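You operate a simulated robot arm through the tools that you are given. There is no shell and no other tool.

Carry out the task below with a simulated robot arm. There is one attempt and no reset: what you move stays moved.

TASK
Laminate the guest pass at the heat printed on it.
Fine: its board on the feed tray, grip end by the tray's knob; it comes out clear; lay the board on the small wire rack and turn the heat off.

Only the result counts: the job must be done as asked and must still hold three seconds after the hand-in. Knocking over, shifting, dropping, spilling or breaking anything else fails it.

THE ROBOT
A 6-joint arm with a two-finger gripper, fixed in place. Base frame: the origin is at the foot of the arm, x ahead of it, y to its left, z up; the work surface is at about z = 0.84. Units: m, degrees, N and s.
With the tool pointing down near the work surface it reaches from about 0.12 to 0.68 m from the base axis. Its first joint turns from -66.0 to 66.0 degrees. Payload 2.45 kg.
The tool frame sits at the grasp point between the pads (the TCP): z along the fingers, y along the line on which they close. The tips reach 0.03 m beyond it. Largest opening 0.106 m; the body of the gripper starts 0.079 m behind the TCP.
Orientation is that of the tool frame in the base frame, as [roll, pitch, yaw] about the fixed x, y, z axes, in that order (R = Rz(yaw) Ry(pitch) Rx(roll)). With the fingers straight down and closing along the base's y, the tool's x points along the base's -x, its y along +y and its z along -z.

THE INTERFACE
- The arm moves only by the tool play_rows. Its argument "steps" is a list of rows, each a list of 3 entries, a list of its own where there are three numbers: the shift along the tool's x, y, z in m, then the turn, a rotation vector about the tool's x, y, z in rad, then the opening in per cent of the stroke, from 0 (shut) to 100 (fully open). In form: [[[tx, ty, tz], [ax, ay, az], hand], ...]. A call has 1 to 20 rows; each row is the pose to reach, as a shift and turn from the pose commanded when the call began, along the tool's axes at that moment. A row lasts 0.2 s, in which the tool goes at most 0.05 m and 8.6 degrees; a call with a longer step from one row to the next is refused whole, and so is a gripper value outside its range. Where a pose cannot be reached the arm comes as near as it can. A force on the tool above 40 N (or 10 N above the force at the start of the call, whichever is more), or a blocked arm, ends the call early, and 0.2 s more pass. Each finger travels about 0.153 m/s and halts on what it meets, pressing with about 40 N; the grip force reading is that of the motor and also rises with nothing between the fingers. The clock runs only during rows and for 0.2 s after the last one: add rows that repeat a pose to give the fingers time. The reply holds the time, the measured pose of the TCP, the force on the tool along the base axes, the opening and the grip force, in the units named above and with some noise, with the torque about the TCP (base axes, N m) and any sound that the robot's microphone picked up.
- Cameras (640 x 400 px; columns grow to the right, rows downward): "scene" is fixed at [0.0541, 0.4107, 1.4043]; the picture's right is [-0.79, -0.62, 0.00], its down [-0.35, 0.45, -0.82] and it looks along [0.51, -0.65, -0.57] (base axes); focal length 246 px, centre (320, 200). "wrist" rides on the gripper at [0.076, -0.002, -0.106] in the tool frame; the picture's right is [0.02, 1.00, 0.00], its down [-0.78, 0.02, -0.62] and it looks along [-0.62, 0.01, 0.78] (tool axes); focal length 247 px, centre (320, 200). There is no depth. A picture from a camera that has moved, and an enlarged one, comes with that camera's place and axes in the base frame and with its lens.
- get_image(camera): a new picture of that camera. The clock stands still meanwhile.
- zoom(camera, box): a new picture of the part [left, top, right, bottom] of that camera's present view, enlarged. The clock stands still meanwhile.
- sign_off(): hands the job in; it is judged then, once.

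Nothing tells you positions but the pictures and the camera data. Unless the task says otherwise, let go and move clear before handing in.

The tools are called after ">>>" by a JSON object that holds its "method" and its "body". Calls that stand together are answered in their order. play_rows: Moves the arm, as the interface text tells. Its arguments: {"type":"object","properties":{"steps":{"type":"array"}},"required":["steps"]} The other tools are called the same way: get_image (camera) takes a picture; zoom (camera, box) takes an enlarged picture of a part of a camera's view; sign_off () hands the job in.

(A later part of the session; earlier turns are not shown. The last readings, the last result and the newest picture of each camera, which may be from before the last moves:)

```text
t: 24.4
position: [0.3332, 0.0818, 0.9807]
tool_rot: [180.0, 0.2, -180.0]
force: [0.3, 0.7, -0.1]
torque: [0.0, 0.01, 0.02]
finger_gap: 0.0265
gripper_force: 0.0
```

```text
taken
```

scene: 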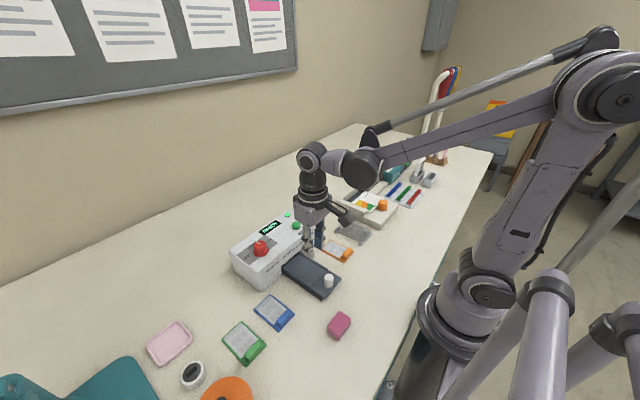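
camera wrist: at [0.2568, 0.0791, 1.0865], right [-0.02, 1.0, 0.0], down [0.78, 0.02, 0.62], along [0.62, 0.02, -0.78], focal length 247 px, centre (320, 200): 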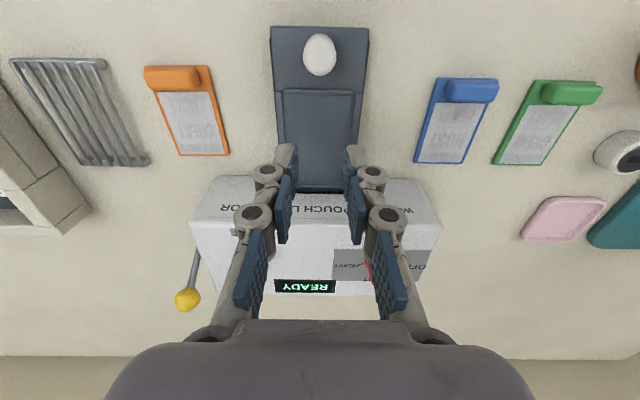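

The board slipped out of the fingers and stayed on the table. I'll check how it lies now.

>>> {"method": "zoom", "body": {"camera": "wrist", "box": [100, 40, 260, 140]}}

>>> {"method": "zoom", "body": {"camera": "wrist", "box": [100, 80, 260, 180]}}

>>> {"method": "zoom", "body": {"camera": "scene", "box": [308, 225, 372, 265]}}

```text
4.00 times, centred on (180, 90) of wrist
camera zoom: at [0.2568, 0.0791, 1.0865], right [-0.02, 1.0, 0.0], down [0.78, 0.02, 0.62], along [0.62, 0.02, -0.78], focal length 988 px, centre (880, 640)
```

zoom: 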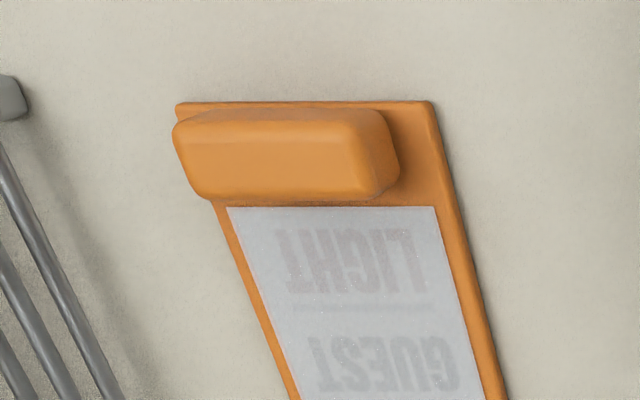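

```text
4.00 times, centred on (180, 130) of wrist
camera zoom: at [0.2568, 0.0791, 1.0865], right [-0.02, 1.0, 0.0], down [0.78, 0.02, 0.62], along [0.62, 0.02, -0.78], focal length 988 px, centre (880, 480)
```

zoom: 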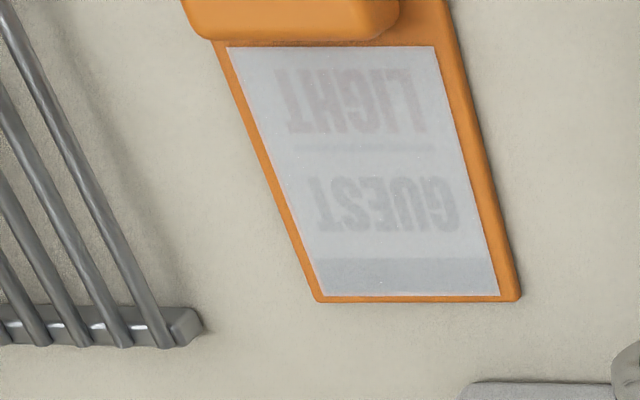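

```text
10.00 times, centred on (340, 245) of scene
camera zoom: at [0.0541, 0.4107, 1.4043], right [-0.79, -0.62, 0.0], down [-0.35, 0.45, -0.82], along [0.51, -0.65, -0.57], focal length 2456 px, centre (120, -250)
```

zoom: 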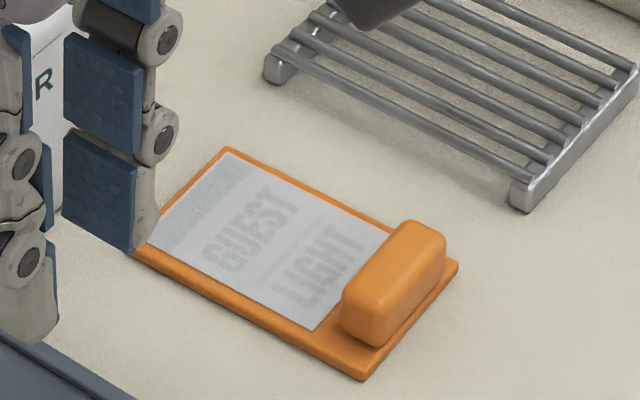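

The board only shifted about 4 mm and lies flat. Gripping the handle across its long side let it pivot, so I'll turn the gripper 90° and clamp across the handle's thickness instead.

>>> {"method": "play_rows", "body": {"steps": [[[0.0, -0.01, -0.02], [0, 0, 0.13], 40], [[0.002, -0.022, -0.03], [0, 0, 0.26], 40], [[0.004, -0.034, -0.03], [0, 0, 0.39], 40], [[0.006, -0.046, -0.03], [0, 0, 0.52], 40], [[0.008, -0.058, -0.03], [0, 0, 0.65], 40], [[0.011, -0.07, -0.03], [0, 0, 0.78], 40], [[0.013, -0.082, -0.03], [0, 0, 0.91], 40], [[0.015, -0.094, -0.03], [0, 0, 1.04], 40], [[0.018, -0.106, -0.02], [0, 0, 1.17], 40], [[0.02, -0.116, -0.01], [0, 0, 1.3], 40], [[0.0225, -0.125, 0.0], [0, 0, 1.43], 40], [[0.0225, -0.125, 0.0], [0, 0, 1.5708], 40], [[0.0225, -0.125, 0.0], [0, 0, 1.5708], 40], [[0.0225, -0.125, 0.0], [0, 0, 1.5708], 40]]}}

>>> {"method": "get_image", "body": {"camera": "wrist"}}

>>> {"method": "get_image", "body": {"camera": "scene"}}

```text
t: 27.4
position: [0.3107, -0.0439, 0.9818]
tool_rot: [180.0, -0.1, 90.0]
force: [-0.6, 0.0, 0.1]
torque: [0.02, 0.0, 0.03]
finger_gap: 0.0423
gripper_force: 0.1
```

```text
taken
camera wrist: at [0.3098, 0.032, 1.0881], right [1.0, 0.02, 0.0], down [0.02, -0.78, 0.62], along [0.02, -0.62, -0.78], focal length 247 px, centre (320, 200)
```

wrist: 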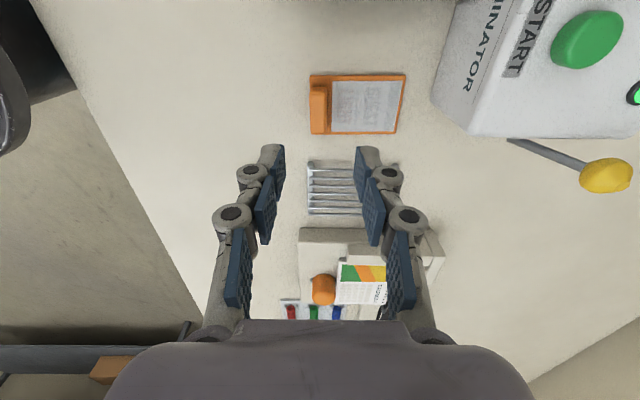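

```text
taken
```

scene: 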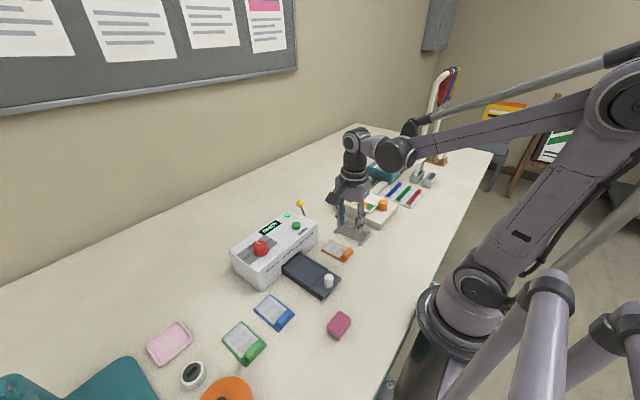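

>>> {"method": "zoom", "body": {"camera": "wrist", "box": [270, 60, 430, 160]}}

```text
4.00 times, centred on (350, 110) of wrist
camera zoom: at [0.3098, 0.032, 1.0881], right [1.0, 0.02, 0.0], down [0.02, -0.78, 0.62], along [0.02, -0.62, -0.78], focal length 988 px, centre (200, 560)
```

zoom: 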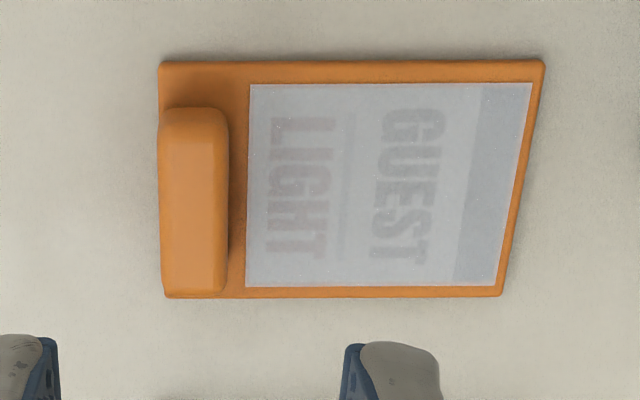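

The handle sits about 2 mm to the near side of the tool axis. I'll shift and descend to straddle it across its thickness.

>>> {"method": "play_rows", "body": {"steps": [[[0, -0.0018, 0.02], [0, 0, 0], 40], [[0, -0.0018, 0.045], [0, 0, 0], 40], [[0, -0.0018, 0.07], [0, 0, 0], 40], [[0, -0.0018, 0.09], [0, 0, 0], 40], [[0, -0.0018, 0.1], [0, 0, 0], 40], [[0, -0.0018, 0.1], [0, 0, 0], 40]]}}

>>> {"method": "get_image", "body": {"camera": "wrist"}}

>>> {"method": "zoom", "body": {"camera": "scene", "box": [308, 225, 372, 265]}}

```text
t: 28.8
position: [0.3094, -0.0454, 0.8809]
tool_rot: [-180.0, -0.1, 90.0]
force: [0.6, 0.7, -0.4]
torque: [0.01, -0.01, 0.0]
finger_gap: 0.0425
gripper_force: 0.0
```

```text
taken
camera wrist: at [0.3081, 0.0309, 0.9869], right [1.0, 0.02, 0.0], down [0.02, -0.78, 0.62], along [0.02, -0.62, -0.78], focal length 247 px, centre (320, 200)
```

wrist: 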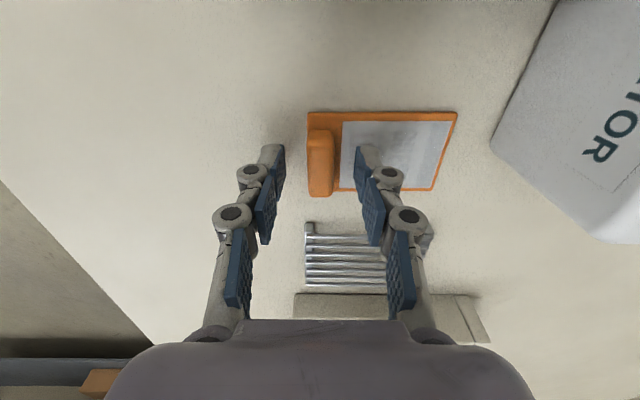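

```text
10.00 times, centred on (340, 245) of scene
camera zoom: at [0.054, 0.4107, 1.4043], right [-0.79, -0.62, 0.0], down [-0.35, 0.45, -0.82], along [0.51, -0.65, -0.57], focal length 2456 px, centre (120, -250)
```

zoom: 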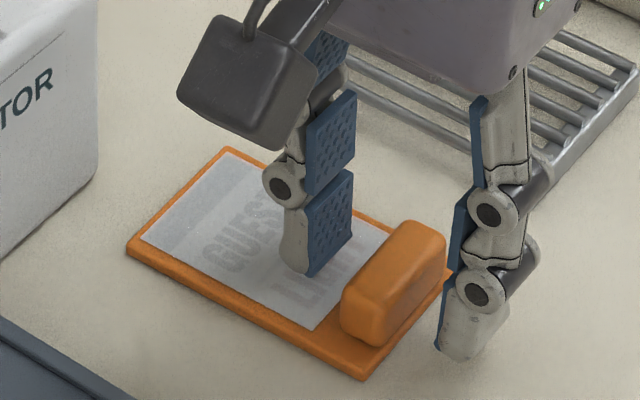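

Both fingers are either side of the handle. I'll go down a few more millimetres for a deeper hold and close.

>>> {"method": "play_rows", "body": {"steps": [[[0, 0, 0.0015], [0, 0, 0], 40], [[0, 0, 0.003], [0, 0, 0], 40], [[0, 0, 0.003], [0, 0, 0], 30], [[0, 0, 0.003], [0, 0, 0], 20], [[0, 0, 0.003], [0, 0, 0], 10], [[0, 0, 0.003], [0, 0, 0], 0], [[0, 0, 0.003], [0, 0, 0], 0]]}}

>>> {"method": "zoom", "body": {"camera": "wrist", "box": [240, 100, 400, 200]}}

>>> {"method": "zoom", "body": {"camera": "scene", "box": [308, 225, 372, 265]}}

```text
t: 30.4
position: [0.3096, -0.0444, 0.878]
tool_rot: [179.9, -0.1, 90.1]
force: [-0.2, 0.3, -0.2]
torque: [0.02, 0.03, -0.02]
finger_gap: 0.0148
gripper_force: 40.1
```

```text
4.00 times, centred on (320, 150) of wrist
camera zoom: at [0.308, 0.0312, 0.9844], right [1.0, 0.02, 0.0], down [0.02, -0.78, 0.62], along [0.02, -0.62, -0.78], focal length 988 px, centre (320, 400)
```

zoom: 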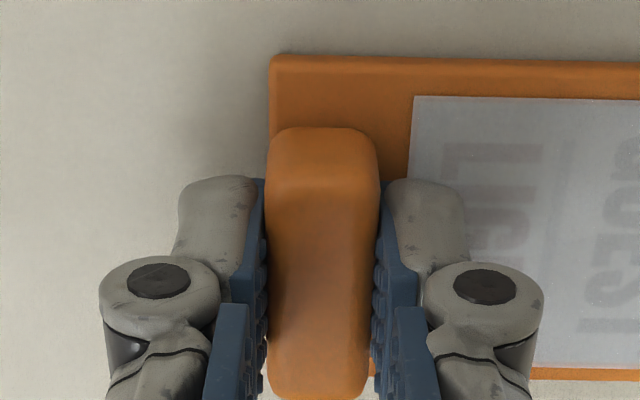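

```text
10.00 times, centred on (340, 245) of scene
camera zoom: at [0.0541, 0.4107, 1.4043], right [-0.79, -0.62, 0.0], down [-0.35, 0.45, -0.82], along [0.51, -0.65, -0.57], focal length 2456 px, centre (120, -250)
```

zoom: 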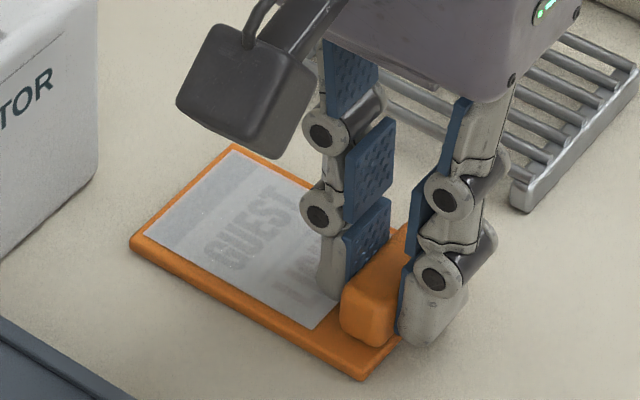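

The handle is clamped across its thickness (gap 0.015). I'll lift slowly a couple of centimetres and check that the board comes along.

>>> {"method": "play_rows", "body": {"steps": [[[0, 0, -0.002], [0, 0, 0], 0], [[0, 0, -0.004], [0, 0, 0], 0], [[0, 0, -0.007], [0, 0, 0], 0], [[0, 0, -0.01], [0, 0, 0], 0], [[0, 0, -0.014], [0, 0, 0], 0], [[0, 0, -0.018], [0, 0, 0], 0], [[0, 0, -0.022], [0, 0, 0], 0], [[0, 0, -0.022], [0, 0, 0], 0]]}}

>>> {"method": "get_image", "body": {"camera": "wrist"}}

>>> {"method": "zoom", "body": {"camera": "scene", "box": [300, 215, 380, 265]}}

```text
t: 32.2
position: [0.3095, -0.0447, 0.8983]
tool_rot: [180.0, -0.2, 90.0]
force: [0.4, -0.6, -0.7]
torque: [0.01, -0.01, 0.03]
finger_gap: 0.0146
gripper_force: 40.2
```

```text
taken
camera wrist: at [0.3082, 0.0309, 1.006], right [1.0, 0.02, 0.0], down [0.02, -0.78, 0.62], along [0.02, -0.62, -0.78], focal length 247 px, centre (320, 200)
```

wrist: 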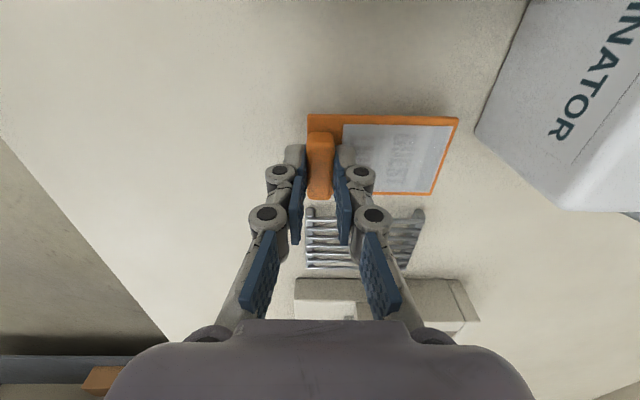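

```text
8.00 times, centred on (340, 240) of scene
camera zoom: at [0.0541, 0.4107, 1.4043], right [-0.79, -0.62, 0.0], down [-0.35, 0.45, -0.82], along [0.51, -0.65, -0.57], focal length 1965 px, centre (160, -120)
```

zoom: 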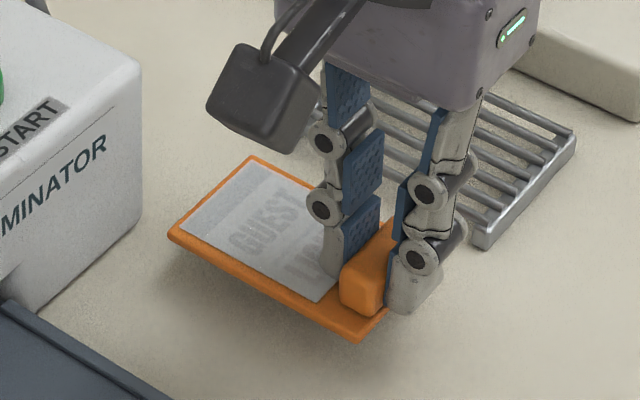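

The board is lifting flat and steady. I'll raise it further and bring it over the feed tray.

>>> {"method": "play_rows", "body": {"steps": [[[0, 0, -0.02], [0, 0, 0], 0], [[0, 0, -0.04], [0, 0, 0], 0], [[0, 0, -0.06], [0, 0, 0], 0], [[0.01, 0.0, -0.071], [0, 0, 0], 0], [[0.03, 0.005, -0.071], [0, 0, 0], 0], [[0.05, 0.01, -0.071], [0, 0, 0], 0], [[0.07, 0.015, -0.071], [0, 0, 0], 0], [[0.09, 0.02, -0.071], [0, 0, 0], 0], [[0.11, 0.0225, -0.071], [0, 0, 0], 0], [[0.12, 0.0225, -0.071], [0, 0, 0], 0], [[0.1255, 0.0225, -0.071], [0, 0, 0], 0], [[0.1255, 0.0225, -0.071], [0, 0, 0], 0]]}}

>>> {"method": "get_image", "body": {"camera": "wrist"}}

>>> {"method": "get_image", "body": {"camera": "scene"}}

```text
t: 34.8
position: [0.332, 0.0795, 0.9699]
tool_rot: [179.9, -0.2, 90.0]
force: [0.3, 0.8, -1.3]
torque: [-0.03, 0.03, -0.01]
finger_gap: 0.0147
gripper_force: 40.1
```

```text
taken
camera wrist: at [0.3305, 0.1568, 1.0774], right [1.0, 0.02, 0.0], down [0.02, -0.78, 0.62], along [0.02, -0.62, -0.78], focal length 247 px, centre (320, 200)
```

wrist: 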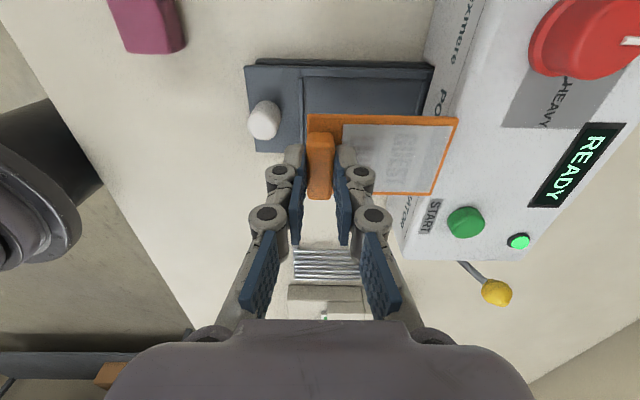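

```text
taken
```

scene: 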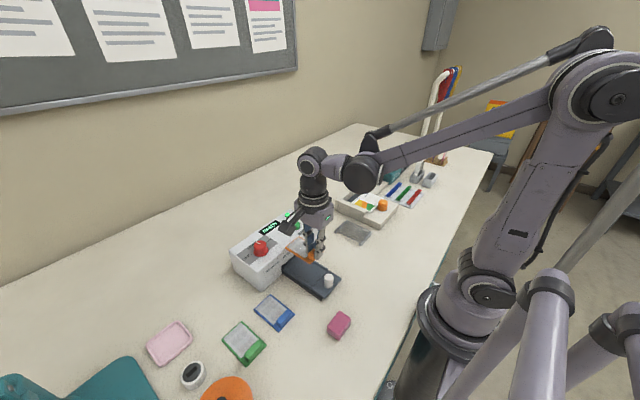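

The board is over the tray. I'll zoom to compare its edges with the tray's recess.

>>> {"method": "zoom", "body": {"camera": "wrist", "box": [240, 50, 400, 150]}}

>>> {"method": "zoom", "body": {"camera": "wrist", "box": [330, 50, 490, 150]}}

>>> {"method": "zoom", "body": {"camera": "scene", "box": [270, 230, 350, 280]}}

```text
4.00 times, centred on (320, 100) of wrist
camera zoom: at [0.3305, 0.1568, 1.0774], right [1.0, 0.02, 0.0], down [0.02, -0.78, 0.62], along [0.02, -0.62, -0.78], focal length 988 px, centre (320, 600)
```

zoom: 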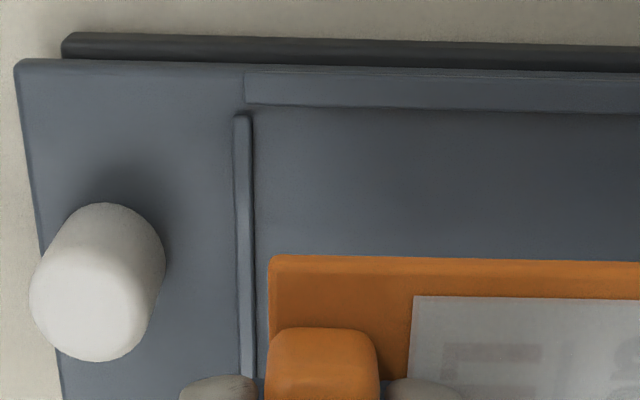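

```text
4.00 times, centred on (410, 100) of wrist
camera zoom: at [0.3305, 0.1568, 1.0774], right [1.0, 0.02, 0.0], down [0.02, -0.78, 0.62], along [0.02, -0.62, -0.78], focal length 988 px, centre (-40, 600)
```

zoom: 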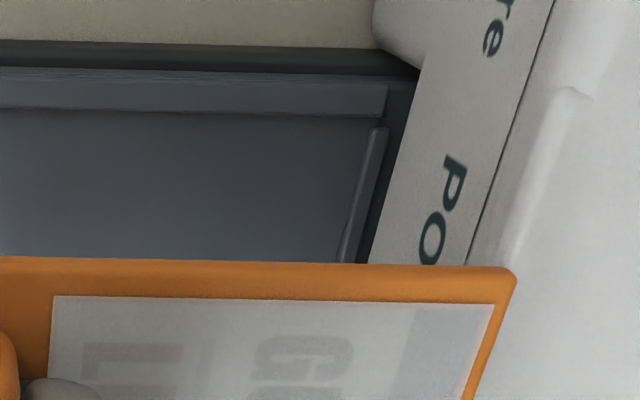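

```text
8.00 times, centred on (310, 255) of scene
camera zoom: at [0.0541, 0.4107, 1.4043], right [-0.79, -0.62, 0.0], down [-0.35, 0.45, -0.82], along [0.51, -0.65, -0.57], focal length 1965 px, centre (400, -240)
```

zoom: 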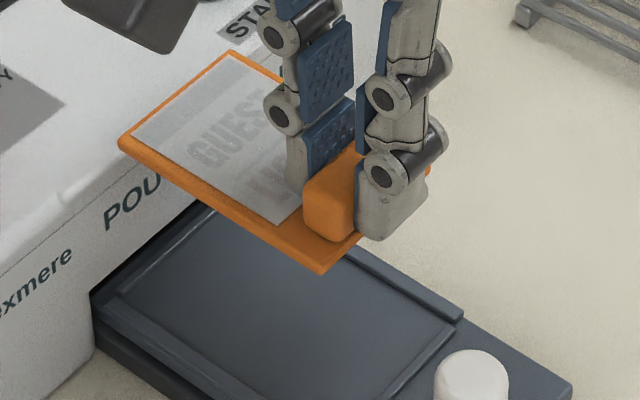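

The board sits about centred: I'll shift 1.6 mm toward the knob and lower to about 1 cm above the tray rails for a final check.

>>> {"method": "play_rows", "body": {"steps": [[[0, -0.0016, 0.01], [0, 0, 0], 0], [[0, -0.0016, 0.025], [0, 0, 0], 0], [[0, -0.0016, 0.04], [0, 0, 0], 0], [[0, -0.0016, 0.052], [0, 0, 0], 0], [[0, -0.0016, 0.055], [0, 0, 0], 0], [[0, -0.0016, 0.055], [0, 0, 0], 0]]}}

>>> {"method": "get_image", "body": {"camera": "wrist"}}

>>> {"method": "zoom", "body": {"camera": "scene", "box": [270, 235, 350, 285]}}

>>> {"method": "zoom", "body": {"camera": "wrist", "box": [260, 60, 420, 160]}}

>>> {"method": "zoom", "body": {"camera": "wrist", "box": [360, 60, 520, 160]}}

```text
t: 36.2
position: [0.33, 0.0807, 0.9142]
tool_rot: [179.8, -0.1, 90.1]
force: [-0.7, 0.3, -0.6]
torque: [-0.03, 0.04, -0.02]
finger_gap: 0.0146
gripper_force: 40.1
```

```text
taken
camera wrist: at [0.3292, 0.1567, 1.0217], right [1.0, 0.02, 0.0], down [0.02, -0.78, 0.62], along [0.02, -0.62, -0.78], focal length 247 px, centre (320, 200)
```

wrist: 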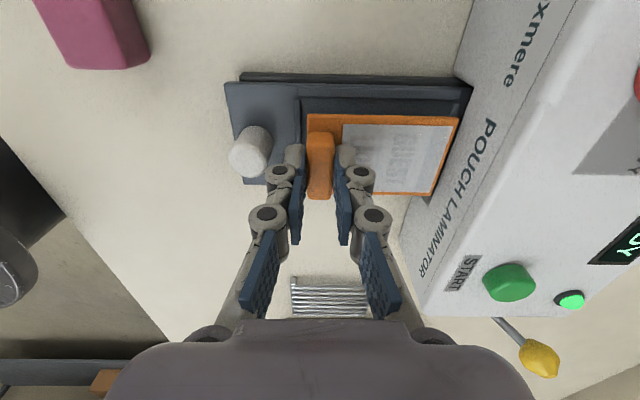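

```text
8.00 times, centred on (310, 260) of scene
camera zoom: at [0.0541, 0.4107, 1.4043], right [-0.79, -0.62, 0.0], down [-0.35, 0.45, -0.82], along [0.51, -0.65, -0.57], focal length 1965 px, centre (400, -280)
```

zoom: 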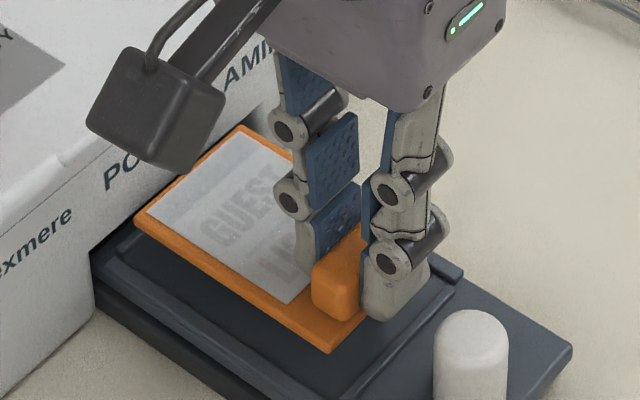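

```text
4.00 times, centred on (340, 110) of wrist
camera zoom: at [0.3292, 0.1567, 1.0217], right [1.0, 0.02, 0.0], down [0.02, -0.78, 0.62], along [0.02, -0.62, -0.78], focal length 988 px, centre (240, 560)
```

zoom: 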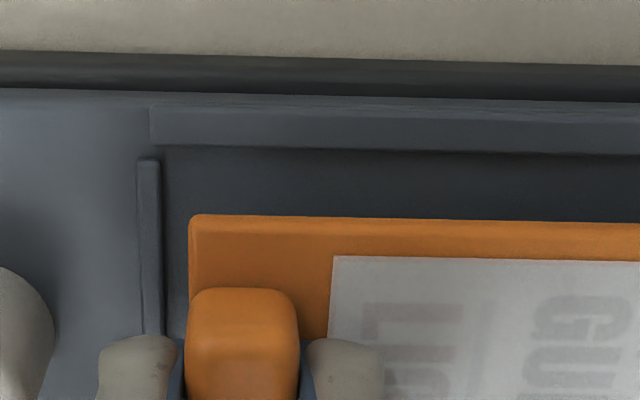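

```text
4.00 times, centred on (440, 110) of wrist
camera zoom: at [0.3292, 0.1567, 1.0217], right [1.0, 0.02, 0.0], down [0.02, -0.78, 0.62], along [0.02, -0.62, -0.78], focal length 988 px, centre (-160, 560)
```

zoom: 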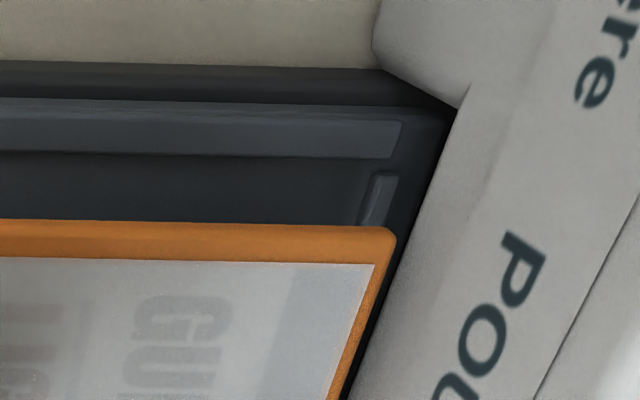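

Margins are about 5 mm lengthwise and 2–3 mm sideways. I'll lower slowly toward the tray surface.

>>> {"method": "play_rows", "body": {"steps": [[[0, 0, 0.005], [0, 0, 0], 0], [[0, 0, 0.01], [0, 0, 0], 0], [[0, 0, 0.014], [0, 0, 0], 0], [[0, 0, 0.016], [0, 0, 0], 0], [[0, 0, 0.016], [0, 0, 0], 0]]}}

>>> {"method": "zoom", "body": {"camera": "scene", "box": [270, 240, 350, 290]}}

>>> {"method": "zoom", "body": {"camera": "wrist", "box": [280, 80, 480, 205]}}

```text
t: 37.4
position: [0.3304, 0.0814, 0.9]
tool_rot: [180.0, -0.1, 90.0]
force: [0.0, 0.0, -0.5]
torque: [-0.02, 0.0, -0.01]
finger_gap: 0.0147
gripper_force: 40.2
```

```text
8.00 times, centred on (310, 265) of scene
camera zoom: at [0.0541, 0.4107, 1.4043], right [-0.79, -0.62, 0.0], down [-0.35, 0.45, -0.82], along [0.51, -0.65, -0.57], focal length 1965 px, centre (400, -320)
```

zoom: 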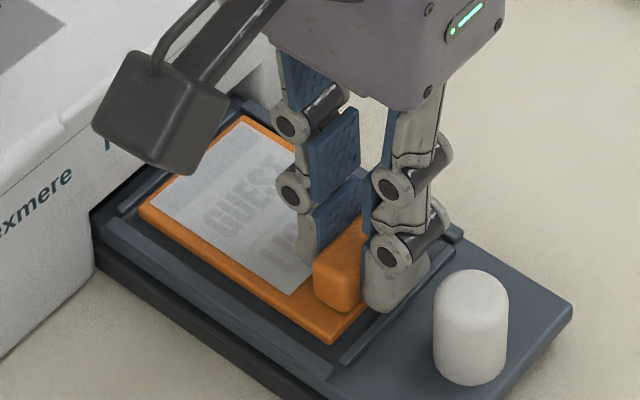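

```text
3.20 times, centred on (380, 142) of wrist
camera zoom: at [0.3289, 0.1568, 1.0063], right [1.0, 0.02, 0.0], down [0.02, -0.78, 0.62], along [0.02, -0.62, -0.78], focal length 790 px, centre (128, 384)
```

zoom: 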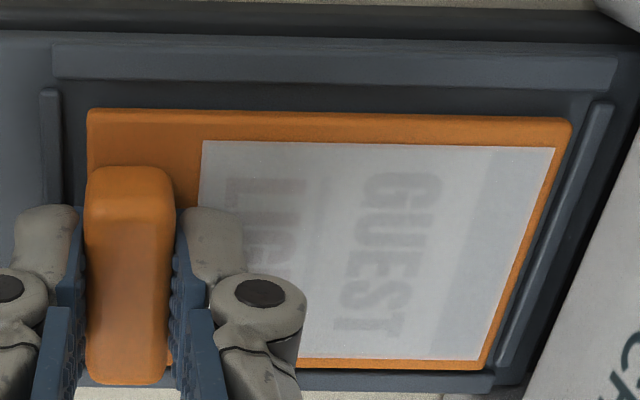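

>>> {"method": "zoom", "body": {"camera": "wrist", "box": [370, 170, 450, 220]}}

>>> {"method": "zoom", "body": {"camera": "wrist", "box": [290, 90, 370, 140]}}

```text
8.00 times, centred on (410, 195) of wrist
camera zoom: at [0.3289, 0.1568, 1.0063], right [1.0, 0.02, 0.0], down [0.02, -0.78, 0.62], along [0.02, -0.62, -0.78], focal length 1976 px, centre (-400, 240)
```

zoom: 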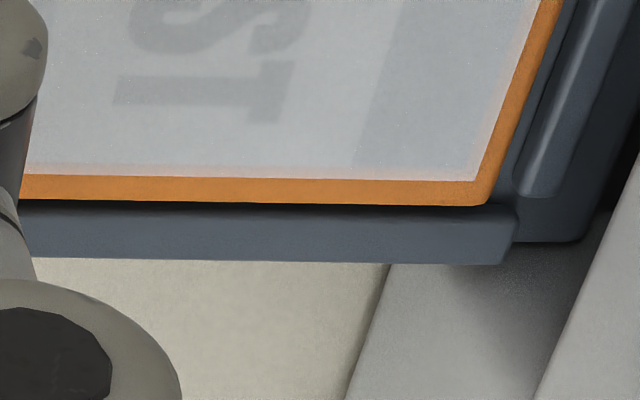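

```text
8.00 times, centred on (330, 115) of wrist
camera zoom: at [0.3289, 0.1568, 1.0063], right [1.0, 0.02, 0.0], down [0.02, -0.78, 0.62], along [0.02, -0.62, -0.78], focal length 1976 px, centre (240, 880)
```

zoom: 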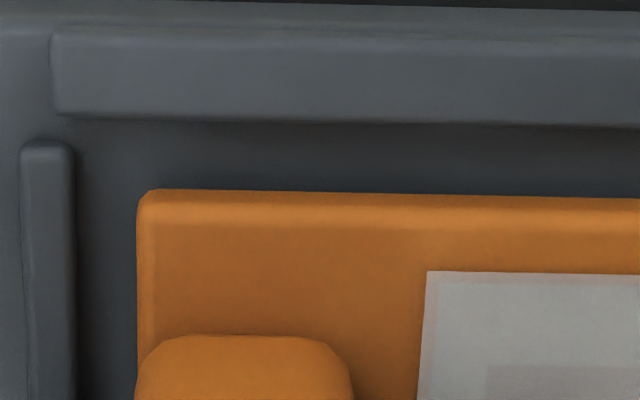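

The board is centred in the recess with about 4 mm all round. I'll lower the last few millimetres until it touches.

>>> {"method": "play_rows", "body": {"steps": [[[0, 0, 0.001], [0, 0, 0], 0], [[0, 0, 0.002], [0, 0, 0], 0], [[0, 0, 0.003], [0, 0, 0], 0], [[0, 0, 0.003], [0, 0, 0], 0]]}}

>>> {"method": "zoom", "body": {"camera": "scene", "box": [278, 250, 342, 290]}}

```text
t: 38.4
position: [0.3301, 0.0806, 0.8972]
tool_rot: [179.9, -0.1, 90.1]
force: [0.5, 0.9, 24.4]
torque: [-0.01, -0.02, 0.0]
finger_gap: 0.0145
gripper_force: 40.0
```

```text
10.00 times, centred on (310, 270) of scene
camera zoom: at [0.0538, 0.4107, 1.4044], right [-0.79, -0.62, 0.0], down [-0.35, 0.45, -0.82], along [0.51, -0.65, -0.57], focal length 2456 px, centre (420, -500)
```

zoom: 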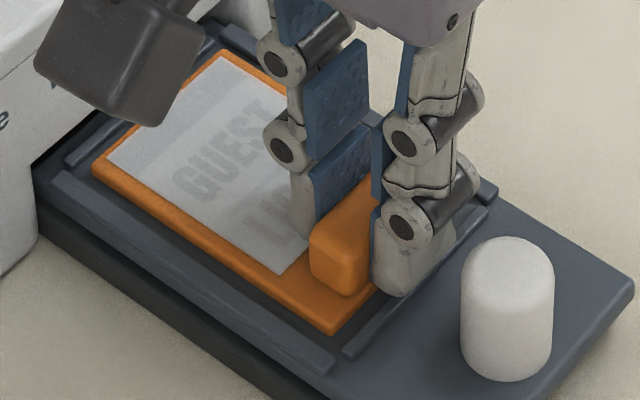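

It touched down (24 N upward). I'll ease up 1 mm, open slightly to release, then rise clear.

>>> {"method": "play_rows", "body": {"steps": [[[0, 0, -0.0012], [0, 0, 0], 0], [[0, 0, -0.0012], [0, 0, 0], 12], [[0, 0, -0.0012], [0, 0, 0], 18], [[0, 0, -0.0012], [0, 0, 0], 22], [[0, 0, -0.0012], [0, 0, 0], 22], [[0, 0, -0.005], [0, 0, 0], 22], [[0, 0, -0.012], [0, 0, 0], 22], [[0, 0, -0.025], [0, 0, 0], 22], [[0, 0, -0.045], [0, 0, 0], 22], [[0, 0, -0.07], [0, 0, 0], 22], [[0, 0, -0.1], [0, 0, 0], 22], [[0, 0, -0.1], [0, 0, 0], 22]]}}

>>> {"method": "get_image", "body": {"camera": "wrist"}}

>>> {"method": "zoom", "body": {"camera": "scene", "box": [270, 235, 350, 285]}}

```text
t: 41.0
position: [0.3284, 0.0819, 0.9961]
tool_rot: [179.9, -0.1, 90.0]
force: [0.3, 0.2, -0.2]
torque: [-0.02, 0.02, 0.02]
finger_gap: 0.0236
gripper_force: 0.0
```

```text
taken
camera wrist: at [0.3285, 0.1568, 1.103], right [1.0, 0.02, 0.0], down [0.02, -0.78, 0.62], along [0.02, -0.62, -0.78], focal length 247 px, centre (320, 200)
```

wrist: 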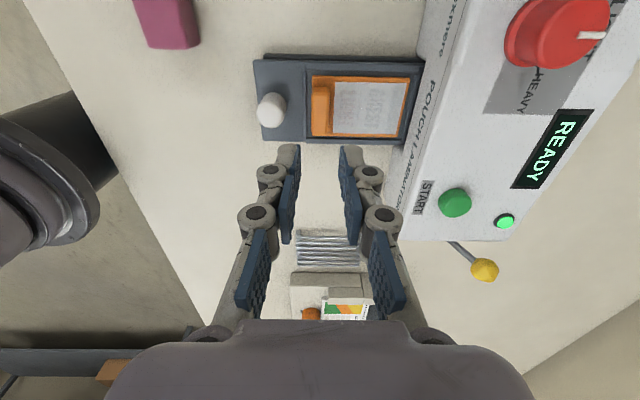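

```text
8.00 times, centred on (310, 260) of scene
camera zoom: at [0.0541, 0.4107, 1.4043], right [-0.79, -0.62, 0.0], down [-0.35, 0.45, -0.82], along [0.51, -0.65, -0.57], focal length 1965 px, centre (400, -280)
```

zoom: 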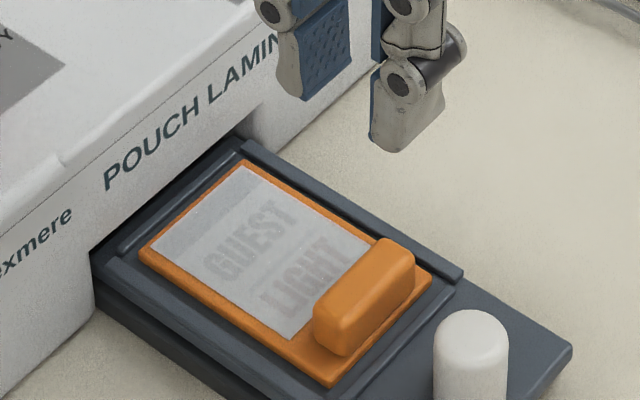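

The board is neatly seated in the tray, grip end by the knob, and the display shows READY. Next I turn the gripper back and go above the tray's knob to slide the tray in.

>>> {"method": "play_rows", "body": {"steps": [[[0, -0.004, -0.01], [0, 0, -0.13], 30], [[0, -0.008, -0.02], [0, 0, -0.26], 40], [[0, -0.012, -0.02], [0, 0, -0.39], 50], [[0, -0.016, -0.02], [0, 0, -0.52], 50], [[0, -0.02, -0.02], [0, 0, -0.65], 50], [[0, -0.024, -0.02], [0, 0, -0.78], 50], [[0, -0.028, -0.02], [0, 0, -0.91], 50], [[0, -0.032, -0.02], [0, 0, -1.04], 50], [[0, -0.036, -0.02], [0, 0, -1.17], 50], [[0, -0.04, -0.01], [0, 0, -1.3], 50], [[-0.0015, -0.0445, 0], [0, 0, -1.43], 50], [[-0.0015, -0.0445, 0], [0, 0, -1.5708], 50], [[-0.0015, -0.0445, 0], [0, 0, -1.5708], 50]]}}

>>> {"method": "get_image", "body": {"camera": "wrist"}}

>>> {"method": "get_image", "body": {"camera": "scene"}}

```text
t: 43.8
position: [0.2845, 0.0799, 0.9967]
tool_rot: [179.9, 0.1, -179.8]
force: [0.4, -0.3, 0.0]
torque: [0.04, 0.01, 0.03]
finger_gap: 0.0531
gripper_force: 0.1
```

```text
taken
camera wrist: at [0.2094, 0.0774, 1.1024], right [-0.03, 1.0, 0.0], down [0.78, 0.02, 0.62], along [0.62, 0.02, -0.78], focal length 247 px, centre (320, 200)
```

wrist: 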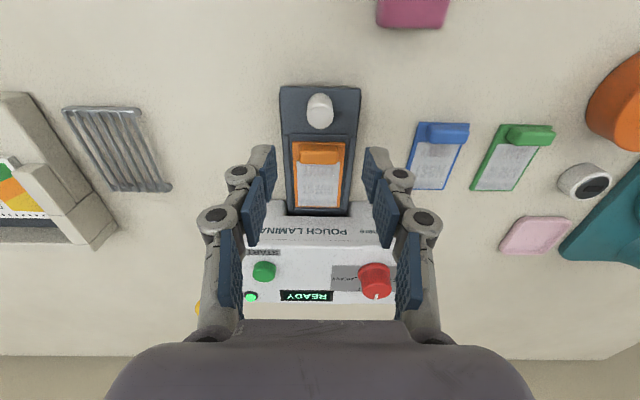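

```text
taken
```

scene: 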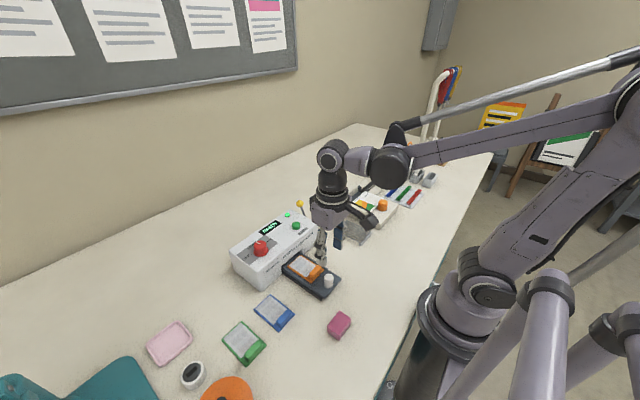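

I'm above the tray knob. I'll zoom to align on it.

>>> {"method": "zoom", "body": {"camera": "wrist", "box": [240, 70, 400, 170]}}

>>> {"method": "zoom", "body": {"camera": "wrist", "box": [250, 125, 410, 225]}}

```text
4.00 times, centred on (320, 120) of wrist
camera zoom: at [0.2094, 0.0774, 1.1024], right [-0.03, 1.0, 0.0], down [0.78, 0.02, 0.62], along [0.62, 0.02, -0.78], focal length 988 px, centre (320, 520)
```

zoom: 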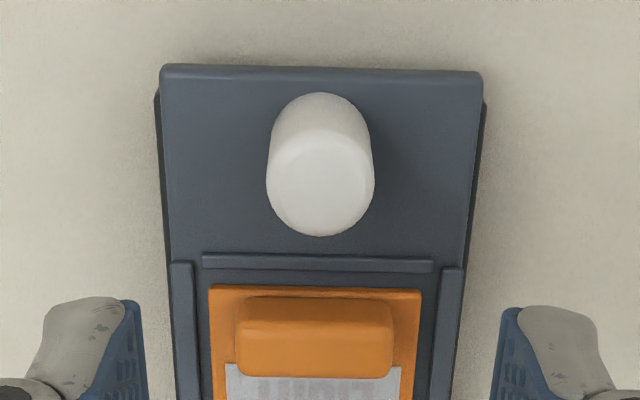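

```text
4.00 times, centred on (330, 175) of wrist
camera zoom: at [0.2094, 0.0774, 1.1024], right [-0.03, 1.0, 0.0], down [0.78, 0.02, 0.62], along [0.62, 0.02, -0.78], focal length 988 px, centre (280, 300)
```

zoom: 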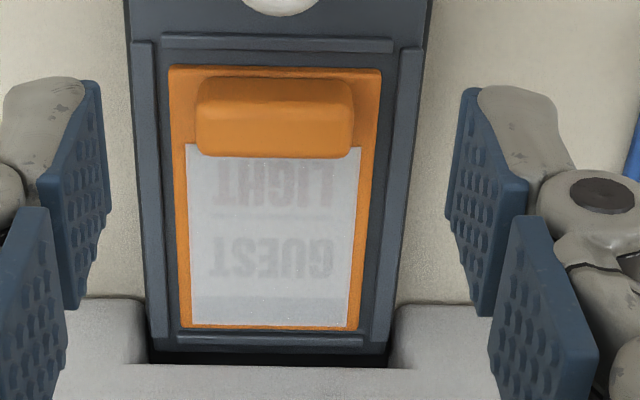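

The board is well inside the recess and the knob is aligned under the tool. I'll descend, grip the knob, and check.

>>> {"method": "play_rows", "body": {"steps": [[[0, 0, 0.025], [0, 0, 0], 50], [[0, 0, 0.05], [0, 0, 0], 50], [[0, 0, 0.075], [0, 0, 0], 50], [[0, 0, 0.092], [0, 0, 0], 50], [[0, 0, 0.1], [0, 0, 0], 50], [[0, 0, 0.1], [0, 0, 0], 40], [[0, 0, 0.1], [0, 0, 0], 30], [[0, 0, 0.1], [0, 0, 0], 15], [[0, 0, 0.1], [0, 0, 0], 5], [[0, 0, 0.1], [0, 0, 0], 5]]}}

>>> {"method": "zoom", "body": {"camera": "wrist", "box": [220, 110, 420, 235]}}

>>> {"method": "zoom", "body": {"camera": "scene", "box": [270, 235, 350, 285]}}

```text
t: 46.0
position: [0.2861, 0.0808, 0.8969]
tool_rot: [179.7, 0.2, -179.8]
force: [0.2, 15.4, -6.4]
torque: [0.46, 0.01, 0.03]
finger_gap: 0.0234
gripper_force: 44.6
```

```text
3.20 times, centred on (320, 172) of wrist
camera zoom: at [0.2096, 0.0773, 1.0046], right [-0.02, 1.0, 0.0], down [0.78, 0.02, 0.62], along [0.62, 0.02, -0.78], focal length 790 px, centre (320, 288)
```

zoom: 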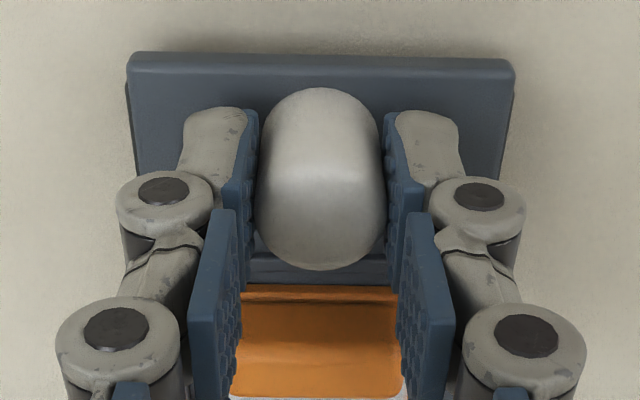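

```text
8.00 times, centred on (310, 260) of scene
camera zoom: at [0.0541, 0.4111, 1.4042], right [-0.79, -0.62, 0.0], down [-0.35, 0.45, -0.82], along [0.51, -0.65, -0.57], focal length 1965 px, centre (400, -280)
```

zoom: 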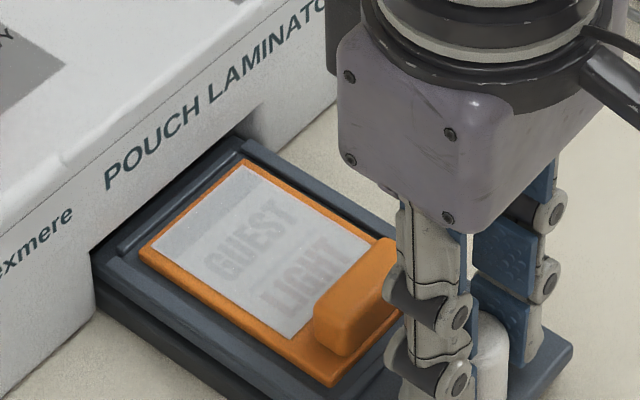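

The knob is gripped. I'll start pushing the tray inward gently.

>>> {"method": "play_rows", "body": {"steps": [[[0, 0.0012, 0], [0, 0, 0], 5], [[-0.004, 0.0012, 0], [0, 0, 0], 5], [[-0.01, 0.0012, 0], [0, 0, 0], 5], [[-0.016, 0.0012, 0], [0, 0, 0], 5], [[-0.022, 0.0012, 0], [0, 0, 0], 5], [[-0.028, 0.0012, 0], [0, 0, 0], 5], [[-0.03, 0.0012, 0], [0, 0, 0], 5]]}}

>>> {"method": "get_image", "body": {"camera": "wrist"}}

>>> {"method": "zoom", "body": {"camera": "scene", "box": [230, 200, 358, 280]}}

```text
t: 46.7
position: [0.2919, 0.0792, 0.8978]
tool_rot: [-179.9, 0.1, -179.9]
force: [0.0, 0.2, 5.5]
torque: [0.0, 0.05, -0.04]
finger_gap: 0.0232
gripper_force: 45.3
stopped in row 3: the force on the tool passed its limit at 43 N (the readings are from after the stop); the commanded pose is now the measured one
```

```text
taken
camera wrist: at [0.2161, 0.0781, 1.0046], right [-0.02, 1.0, 0.0], down [0.78, 0.02, 0.62], along [0.62, 0.01, -0.78], focal length 247 px, centre (320, 200)
```

wrist: 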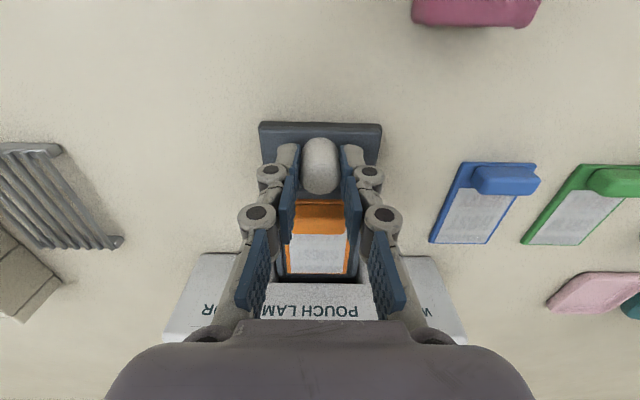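

```text
5.00 times, centred on (294, 240) of scene
camera zoom: at [0.054, 0.4107, 1.4043], right [-0.79, -0.62, 0.0], down [-0.35, 0.45, -0.82], along [0.51, -0.65, -0.57], focal length 1228 px, centre (450, 0)
```

zoom: 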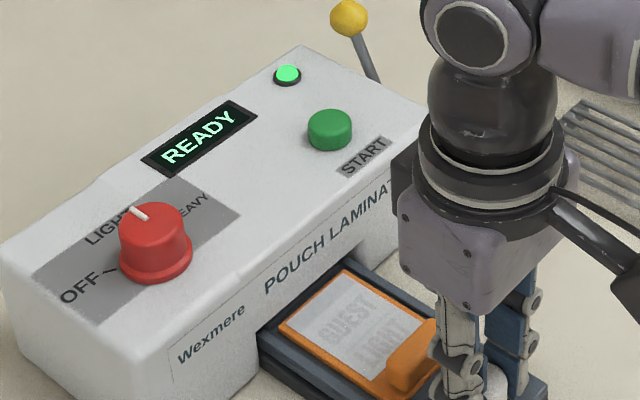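

The push stopped at 43 N after about 6 mm. I'll check whether the tray moved or is blocked.

>>> {"method": "zoom", "body": {"camera": "scene", "box": [270, 235, 350, 285]}}

>>> {"method": "zoom", "body": {"camera": "wrist", "box": [240, 110, 400, 210]}}

>>> {"method": "zoom", "body": {"camera": "wrist", "box": [240, 190, 400, 290]}}

```text
8.00 times, centred on (310, 260) of scene
camera zoom: at [0.054, 0.4107, 1.4043], right [-0.79, -0.62, 0.0], down [-0.35, 0.45, -0.82], along [0.51, -0.65, -0.57], focal length 1965 px, centre (400, -280)
```

zoom: 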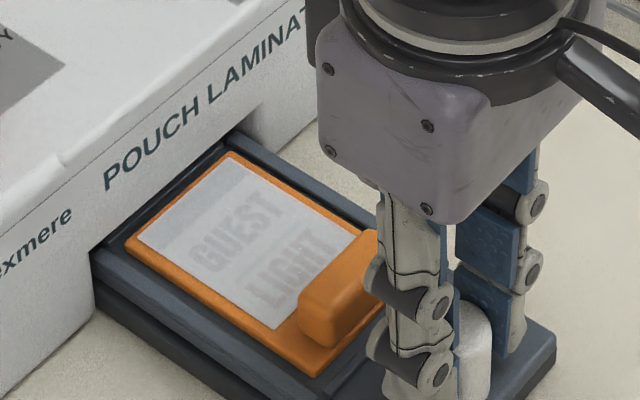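

```text
4.00 times, centred on (320, 160) of wrist
camera zoom: at [0.2161, 0.0781, 1.0046], right [-0.02, 1.0, 0.0], down [0.78, 0.02, 0.62], along [0.62, 0.01, -0.78], focal length 988 px, centre (320, 360)
```

zoom: 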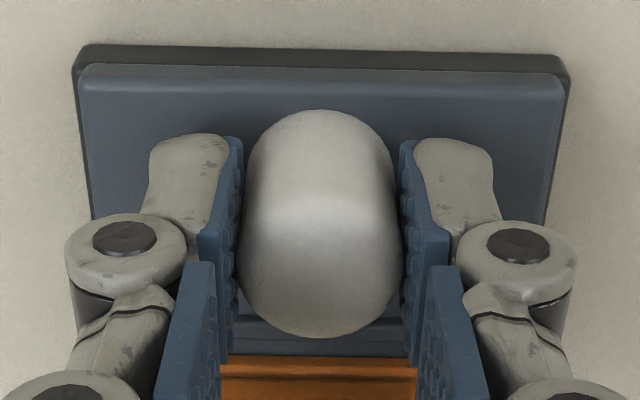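

```text
4.00 times, centred on (320, 240) of wrist
camera zoom: at [0.2161, 0.0781, 1.0046], right [-0.02, 1.0, 0.0], down [0.78, 0.02, 0.62], along [0.62, 0.01, -0.78], focal length 988 px, centre (320, 40)
```

zoom: 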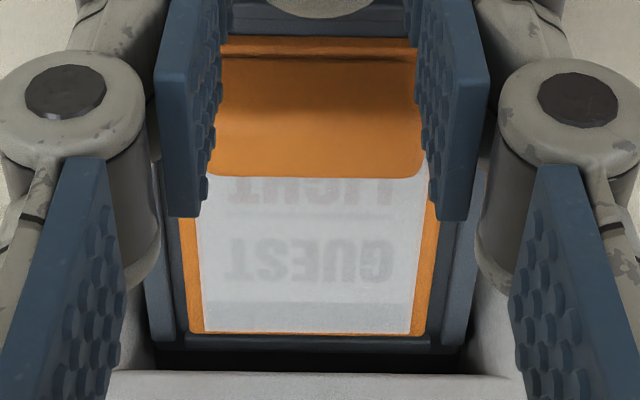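

The tray does slide (about 7 mm so far); the speed just made the force peak. I'll push more slowly.

>>> {"method": "play_rows", "body": {"steps": [[[-0.001, 0, 0], [0, 0, 0], 5], [[-0.003, 0, 0], [0, 0, 0], 5], [[-0.005, 0, 0], [0, 0, 0], 5], [[-0.007, 0, 0], [0, 0, 0], 5], [[-0.009, 0, 0], [0, 0, 0], 5], [[-0.011, 0, 0], [0, 0, 0], 5], [[-0.013, 0, 0], [0, 0, 0], 5], [[-0.015, 0, 0], [0, 0, 0], 5]]}}

```text
t: 48.5
position: [0.3071, 0.081, 0.8986]
tool_rot: [-179.9, 0.1, -179.9]
force: [-0.1, -5.5, 5.1]
torque: [-0.24, 0.05, -0.04]
finger_gap: 0.023
gripper_force: 45.1
```

That moved smoothly 15 mm. I'll keep going.

>>> {"method": "play_rows", "body": {"steps": [[[-0.002, 0, 0], [0, 0, 0], 5], [[-0.005, 0, 0], [0, 0, 0], 5], [[-0.008, 0, 0], [0, 0, 0], 5], [[-0.011, 0, 0], [0, 0, 0], 5], [[-0.014, 0, 0], [0, 0, 0], 5], [[-0.017, 0, 0], [0, 0, 0], 5], [[-0.02, 0, 0], [0, 0, 0], 5], [[-0.023, 0, 0], [0, 0, 0], 5], [[-0.026, 0, 0], [0, 0, 0], 5], [[-0.029, 0, 0], [0, 0, 0], 5]]}}

>>> {"method": "get_image", "body": {"camera": "wrist"}}

>>> {"method": "zoom", "body": {"camera": "scene", "box": [230, 200, 358, 280]}}

```text
t: 49.5
position: [0.3163, 0.0802, 0.8987]
tool_rot: [179.9, 0.0, -179.9]
force: [0.5, 0.9, -6.5]
torque: [0.01, 0.29, -0.06]
finger_gap: 0.0231
gripper_force: 44.7
stopped in row 5: the force on the tool passed its limit at 40 N (the readings are from after the stop); the commanded pose is now the measured one
```

```text
taken
camera wrist: at [0.2413, 0.0777, 1.0046], right [-0.02, 1.0, 0.0], down [0.78, 0.02, 0.62], along [0.62, 0.02, -0.78], focal length 247 px, centre (320, 200)
```

wrist: 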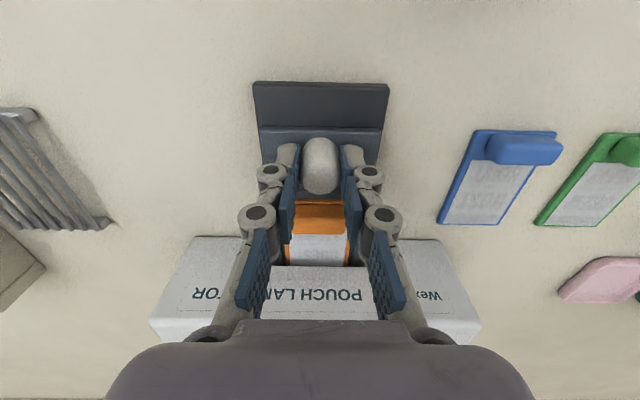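

```text
5.00 times, centred on (294, 240) of scene
camera zoom: at [0.0541, 0.4108, 1.4043], right [-0.79, -0.62, 0.0], down [-0.35, 0.45, -0.82], along [0.51, -0.65, -0.57], focal length 1228 px, centre (450, 0)
```

zoom: 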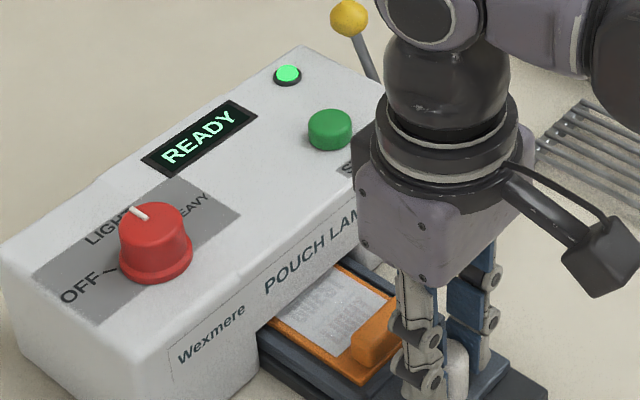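

The tray is entering; I'll go on at the slower rate.

>>> {"method": "play_rows", "body": {"steps": [[[-0.001, 0, 0], [0, 0, 0], 5], [[-0.003, 0, 0], [0, 0, 0], 5], [[-0.005, 0, 0], [0, 0, 0], 5], [[-0.007, 0, 0], [0, 0, 0], 5], [[-0.009, 0, 0], [0, 0, 0], 5], [[-0.011, 0, 0], [0, 0, 0], 5], [[-0.013, 0, 0], [0, 0, 0], 5], [[-0.015, 0, 0], [0, 0, 0], 5], [[-0.017, 0, 0], [0, 0, 0], 5], [[-0.019, 0, 0], [0, 0, 0], 5], [[-0.021, 0, 0], [0, 0, 0], 5], [[-0.023, 0, 0], [0, 0, 0], 5], [[-0.025, 0, 0], [0, 0, 0], 5], [[-0.027, 0, 0], [0, 0, 0], 5], [[-0.029, 0, 0], [0, 0, 0], 5]]}}

>>> {"method": "get_image", "body": {"camera": "wrist"}}

>>> {"method": "zoom", "body": {"camera": "scene", "box": [230, 200, 358, 280]}}

```text
t: 50.8
position: [0.3245, 0.081, 0.8985]
tool_rot: [179.9, 0.2, -179.7]
force: [0.4, 0.6, -7.3]
torque: [0.04, 0.24, -0.05]
finger_gap: 0.0235
gripper_force: 45.2
stopped in row 6: the force on the tool passed its limit at 42 N (the readings are from after the stop); the commanded pose is now the measured one
```

```text
taken
camera wrist: at [0.2494, 0.0777, 1.0046], right [-0.02, 1.0, 0.0], down [0.78, 0.02, 0.62], along [0.62, 0.02, -0.78], focal length 247 px, centre (320, 200)
```

wrist: 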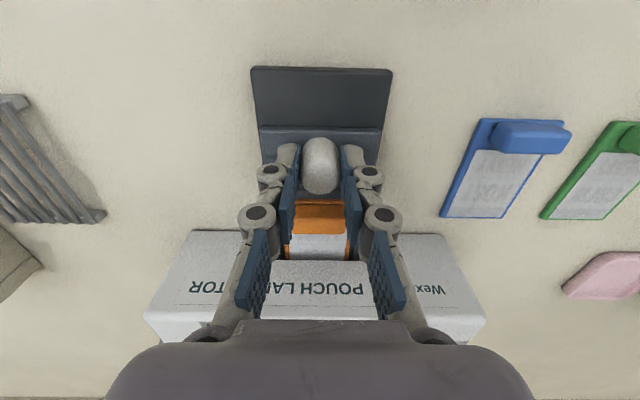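

```text
5.00 times, centred on (294, 240) of scene
camera zoom: at [0.0541, 0.4108, 1.4043], right [-0.79, -0.62, 0.0], down [-0.35, 0.45, -0.82], along [0.51, -0.65, -0.57], focal length 1228 px, centre (450, 0)
```

zoom: 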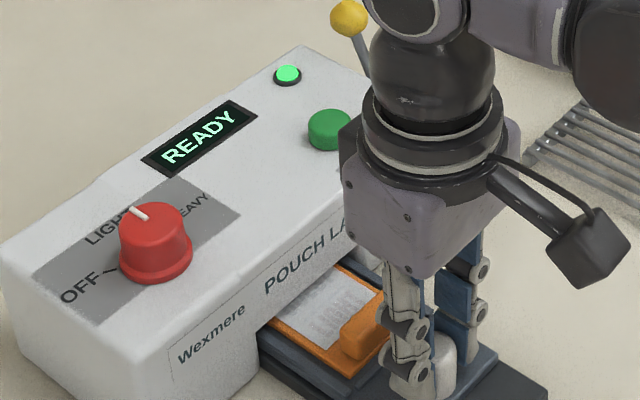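

The tray has gone in 40 mm. I'll continue with an even gentler motion.

>>> {"method": "play_rows", "body": {"steps": [[[-0.001, 0, 0], [0, 0, 0], 5], [[-0.002, 0, 0], [0, 0, 0], 5], [[-0.003, 0, 0], [0, 0, 0], 5], [[-0.004, 0, 0], [0, 0, 0], 5], [[-0.005, 0, 0], [0, 0, 0], 5], [[-0.006, 0, 0], [0, 0, 0], 5], [[-0.007, 0, 0], [0, 0, 0], 5], [[-0.008, 0, 0], [0, 0, 0], 5], [[-0.009, 0, 0], [0, 0, 0], 5], [[-0.01, 0, 0], [0, 0, 0], 5]]}}

```text
t: 53.0
position: [0.3358, 0.0797, 0.8993]
tool_rot: [179.8, 0.1, -179.9]
force: [0.6, -4.6, -10.2]
torque: [-0.16, 0.02, -0.02]
finger_gap: 0.0231
gripper_force: 45.3
```

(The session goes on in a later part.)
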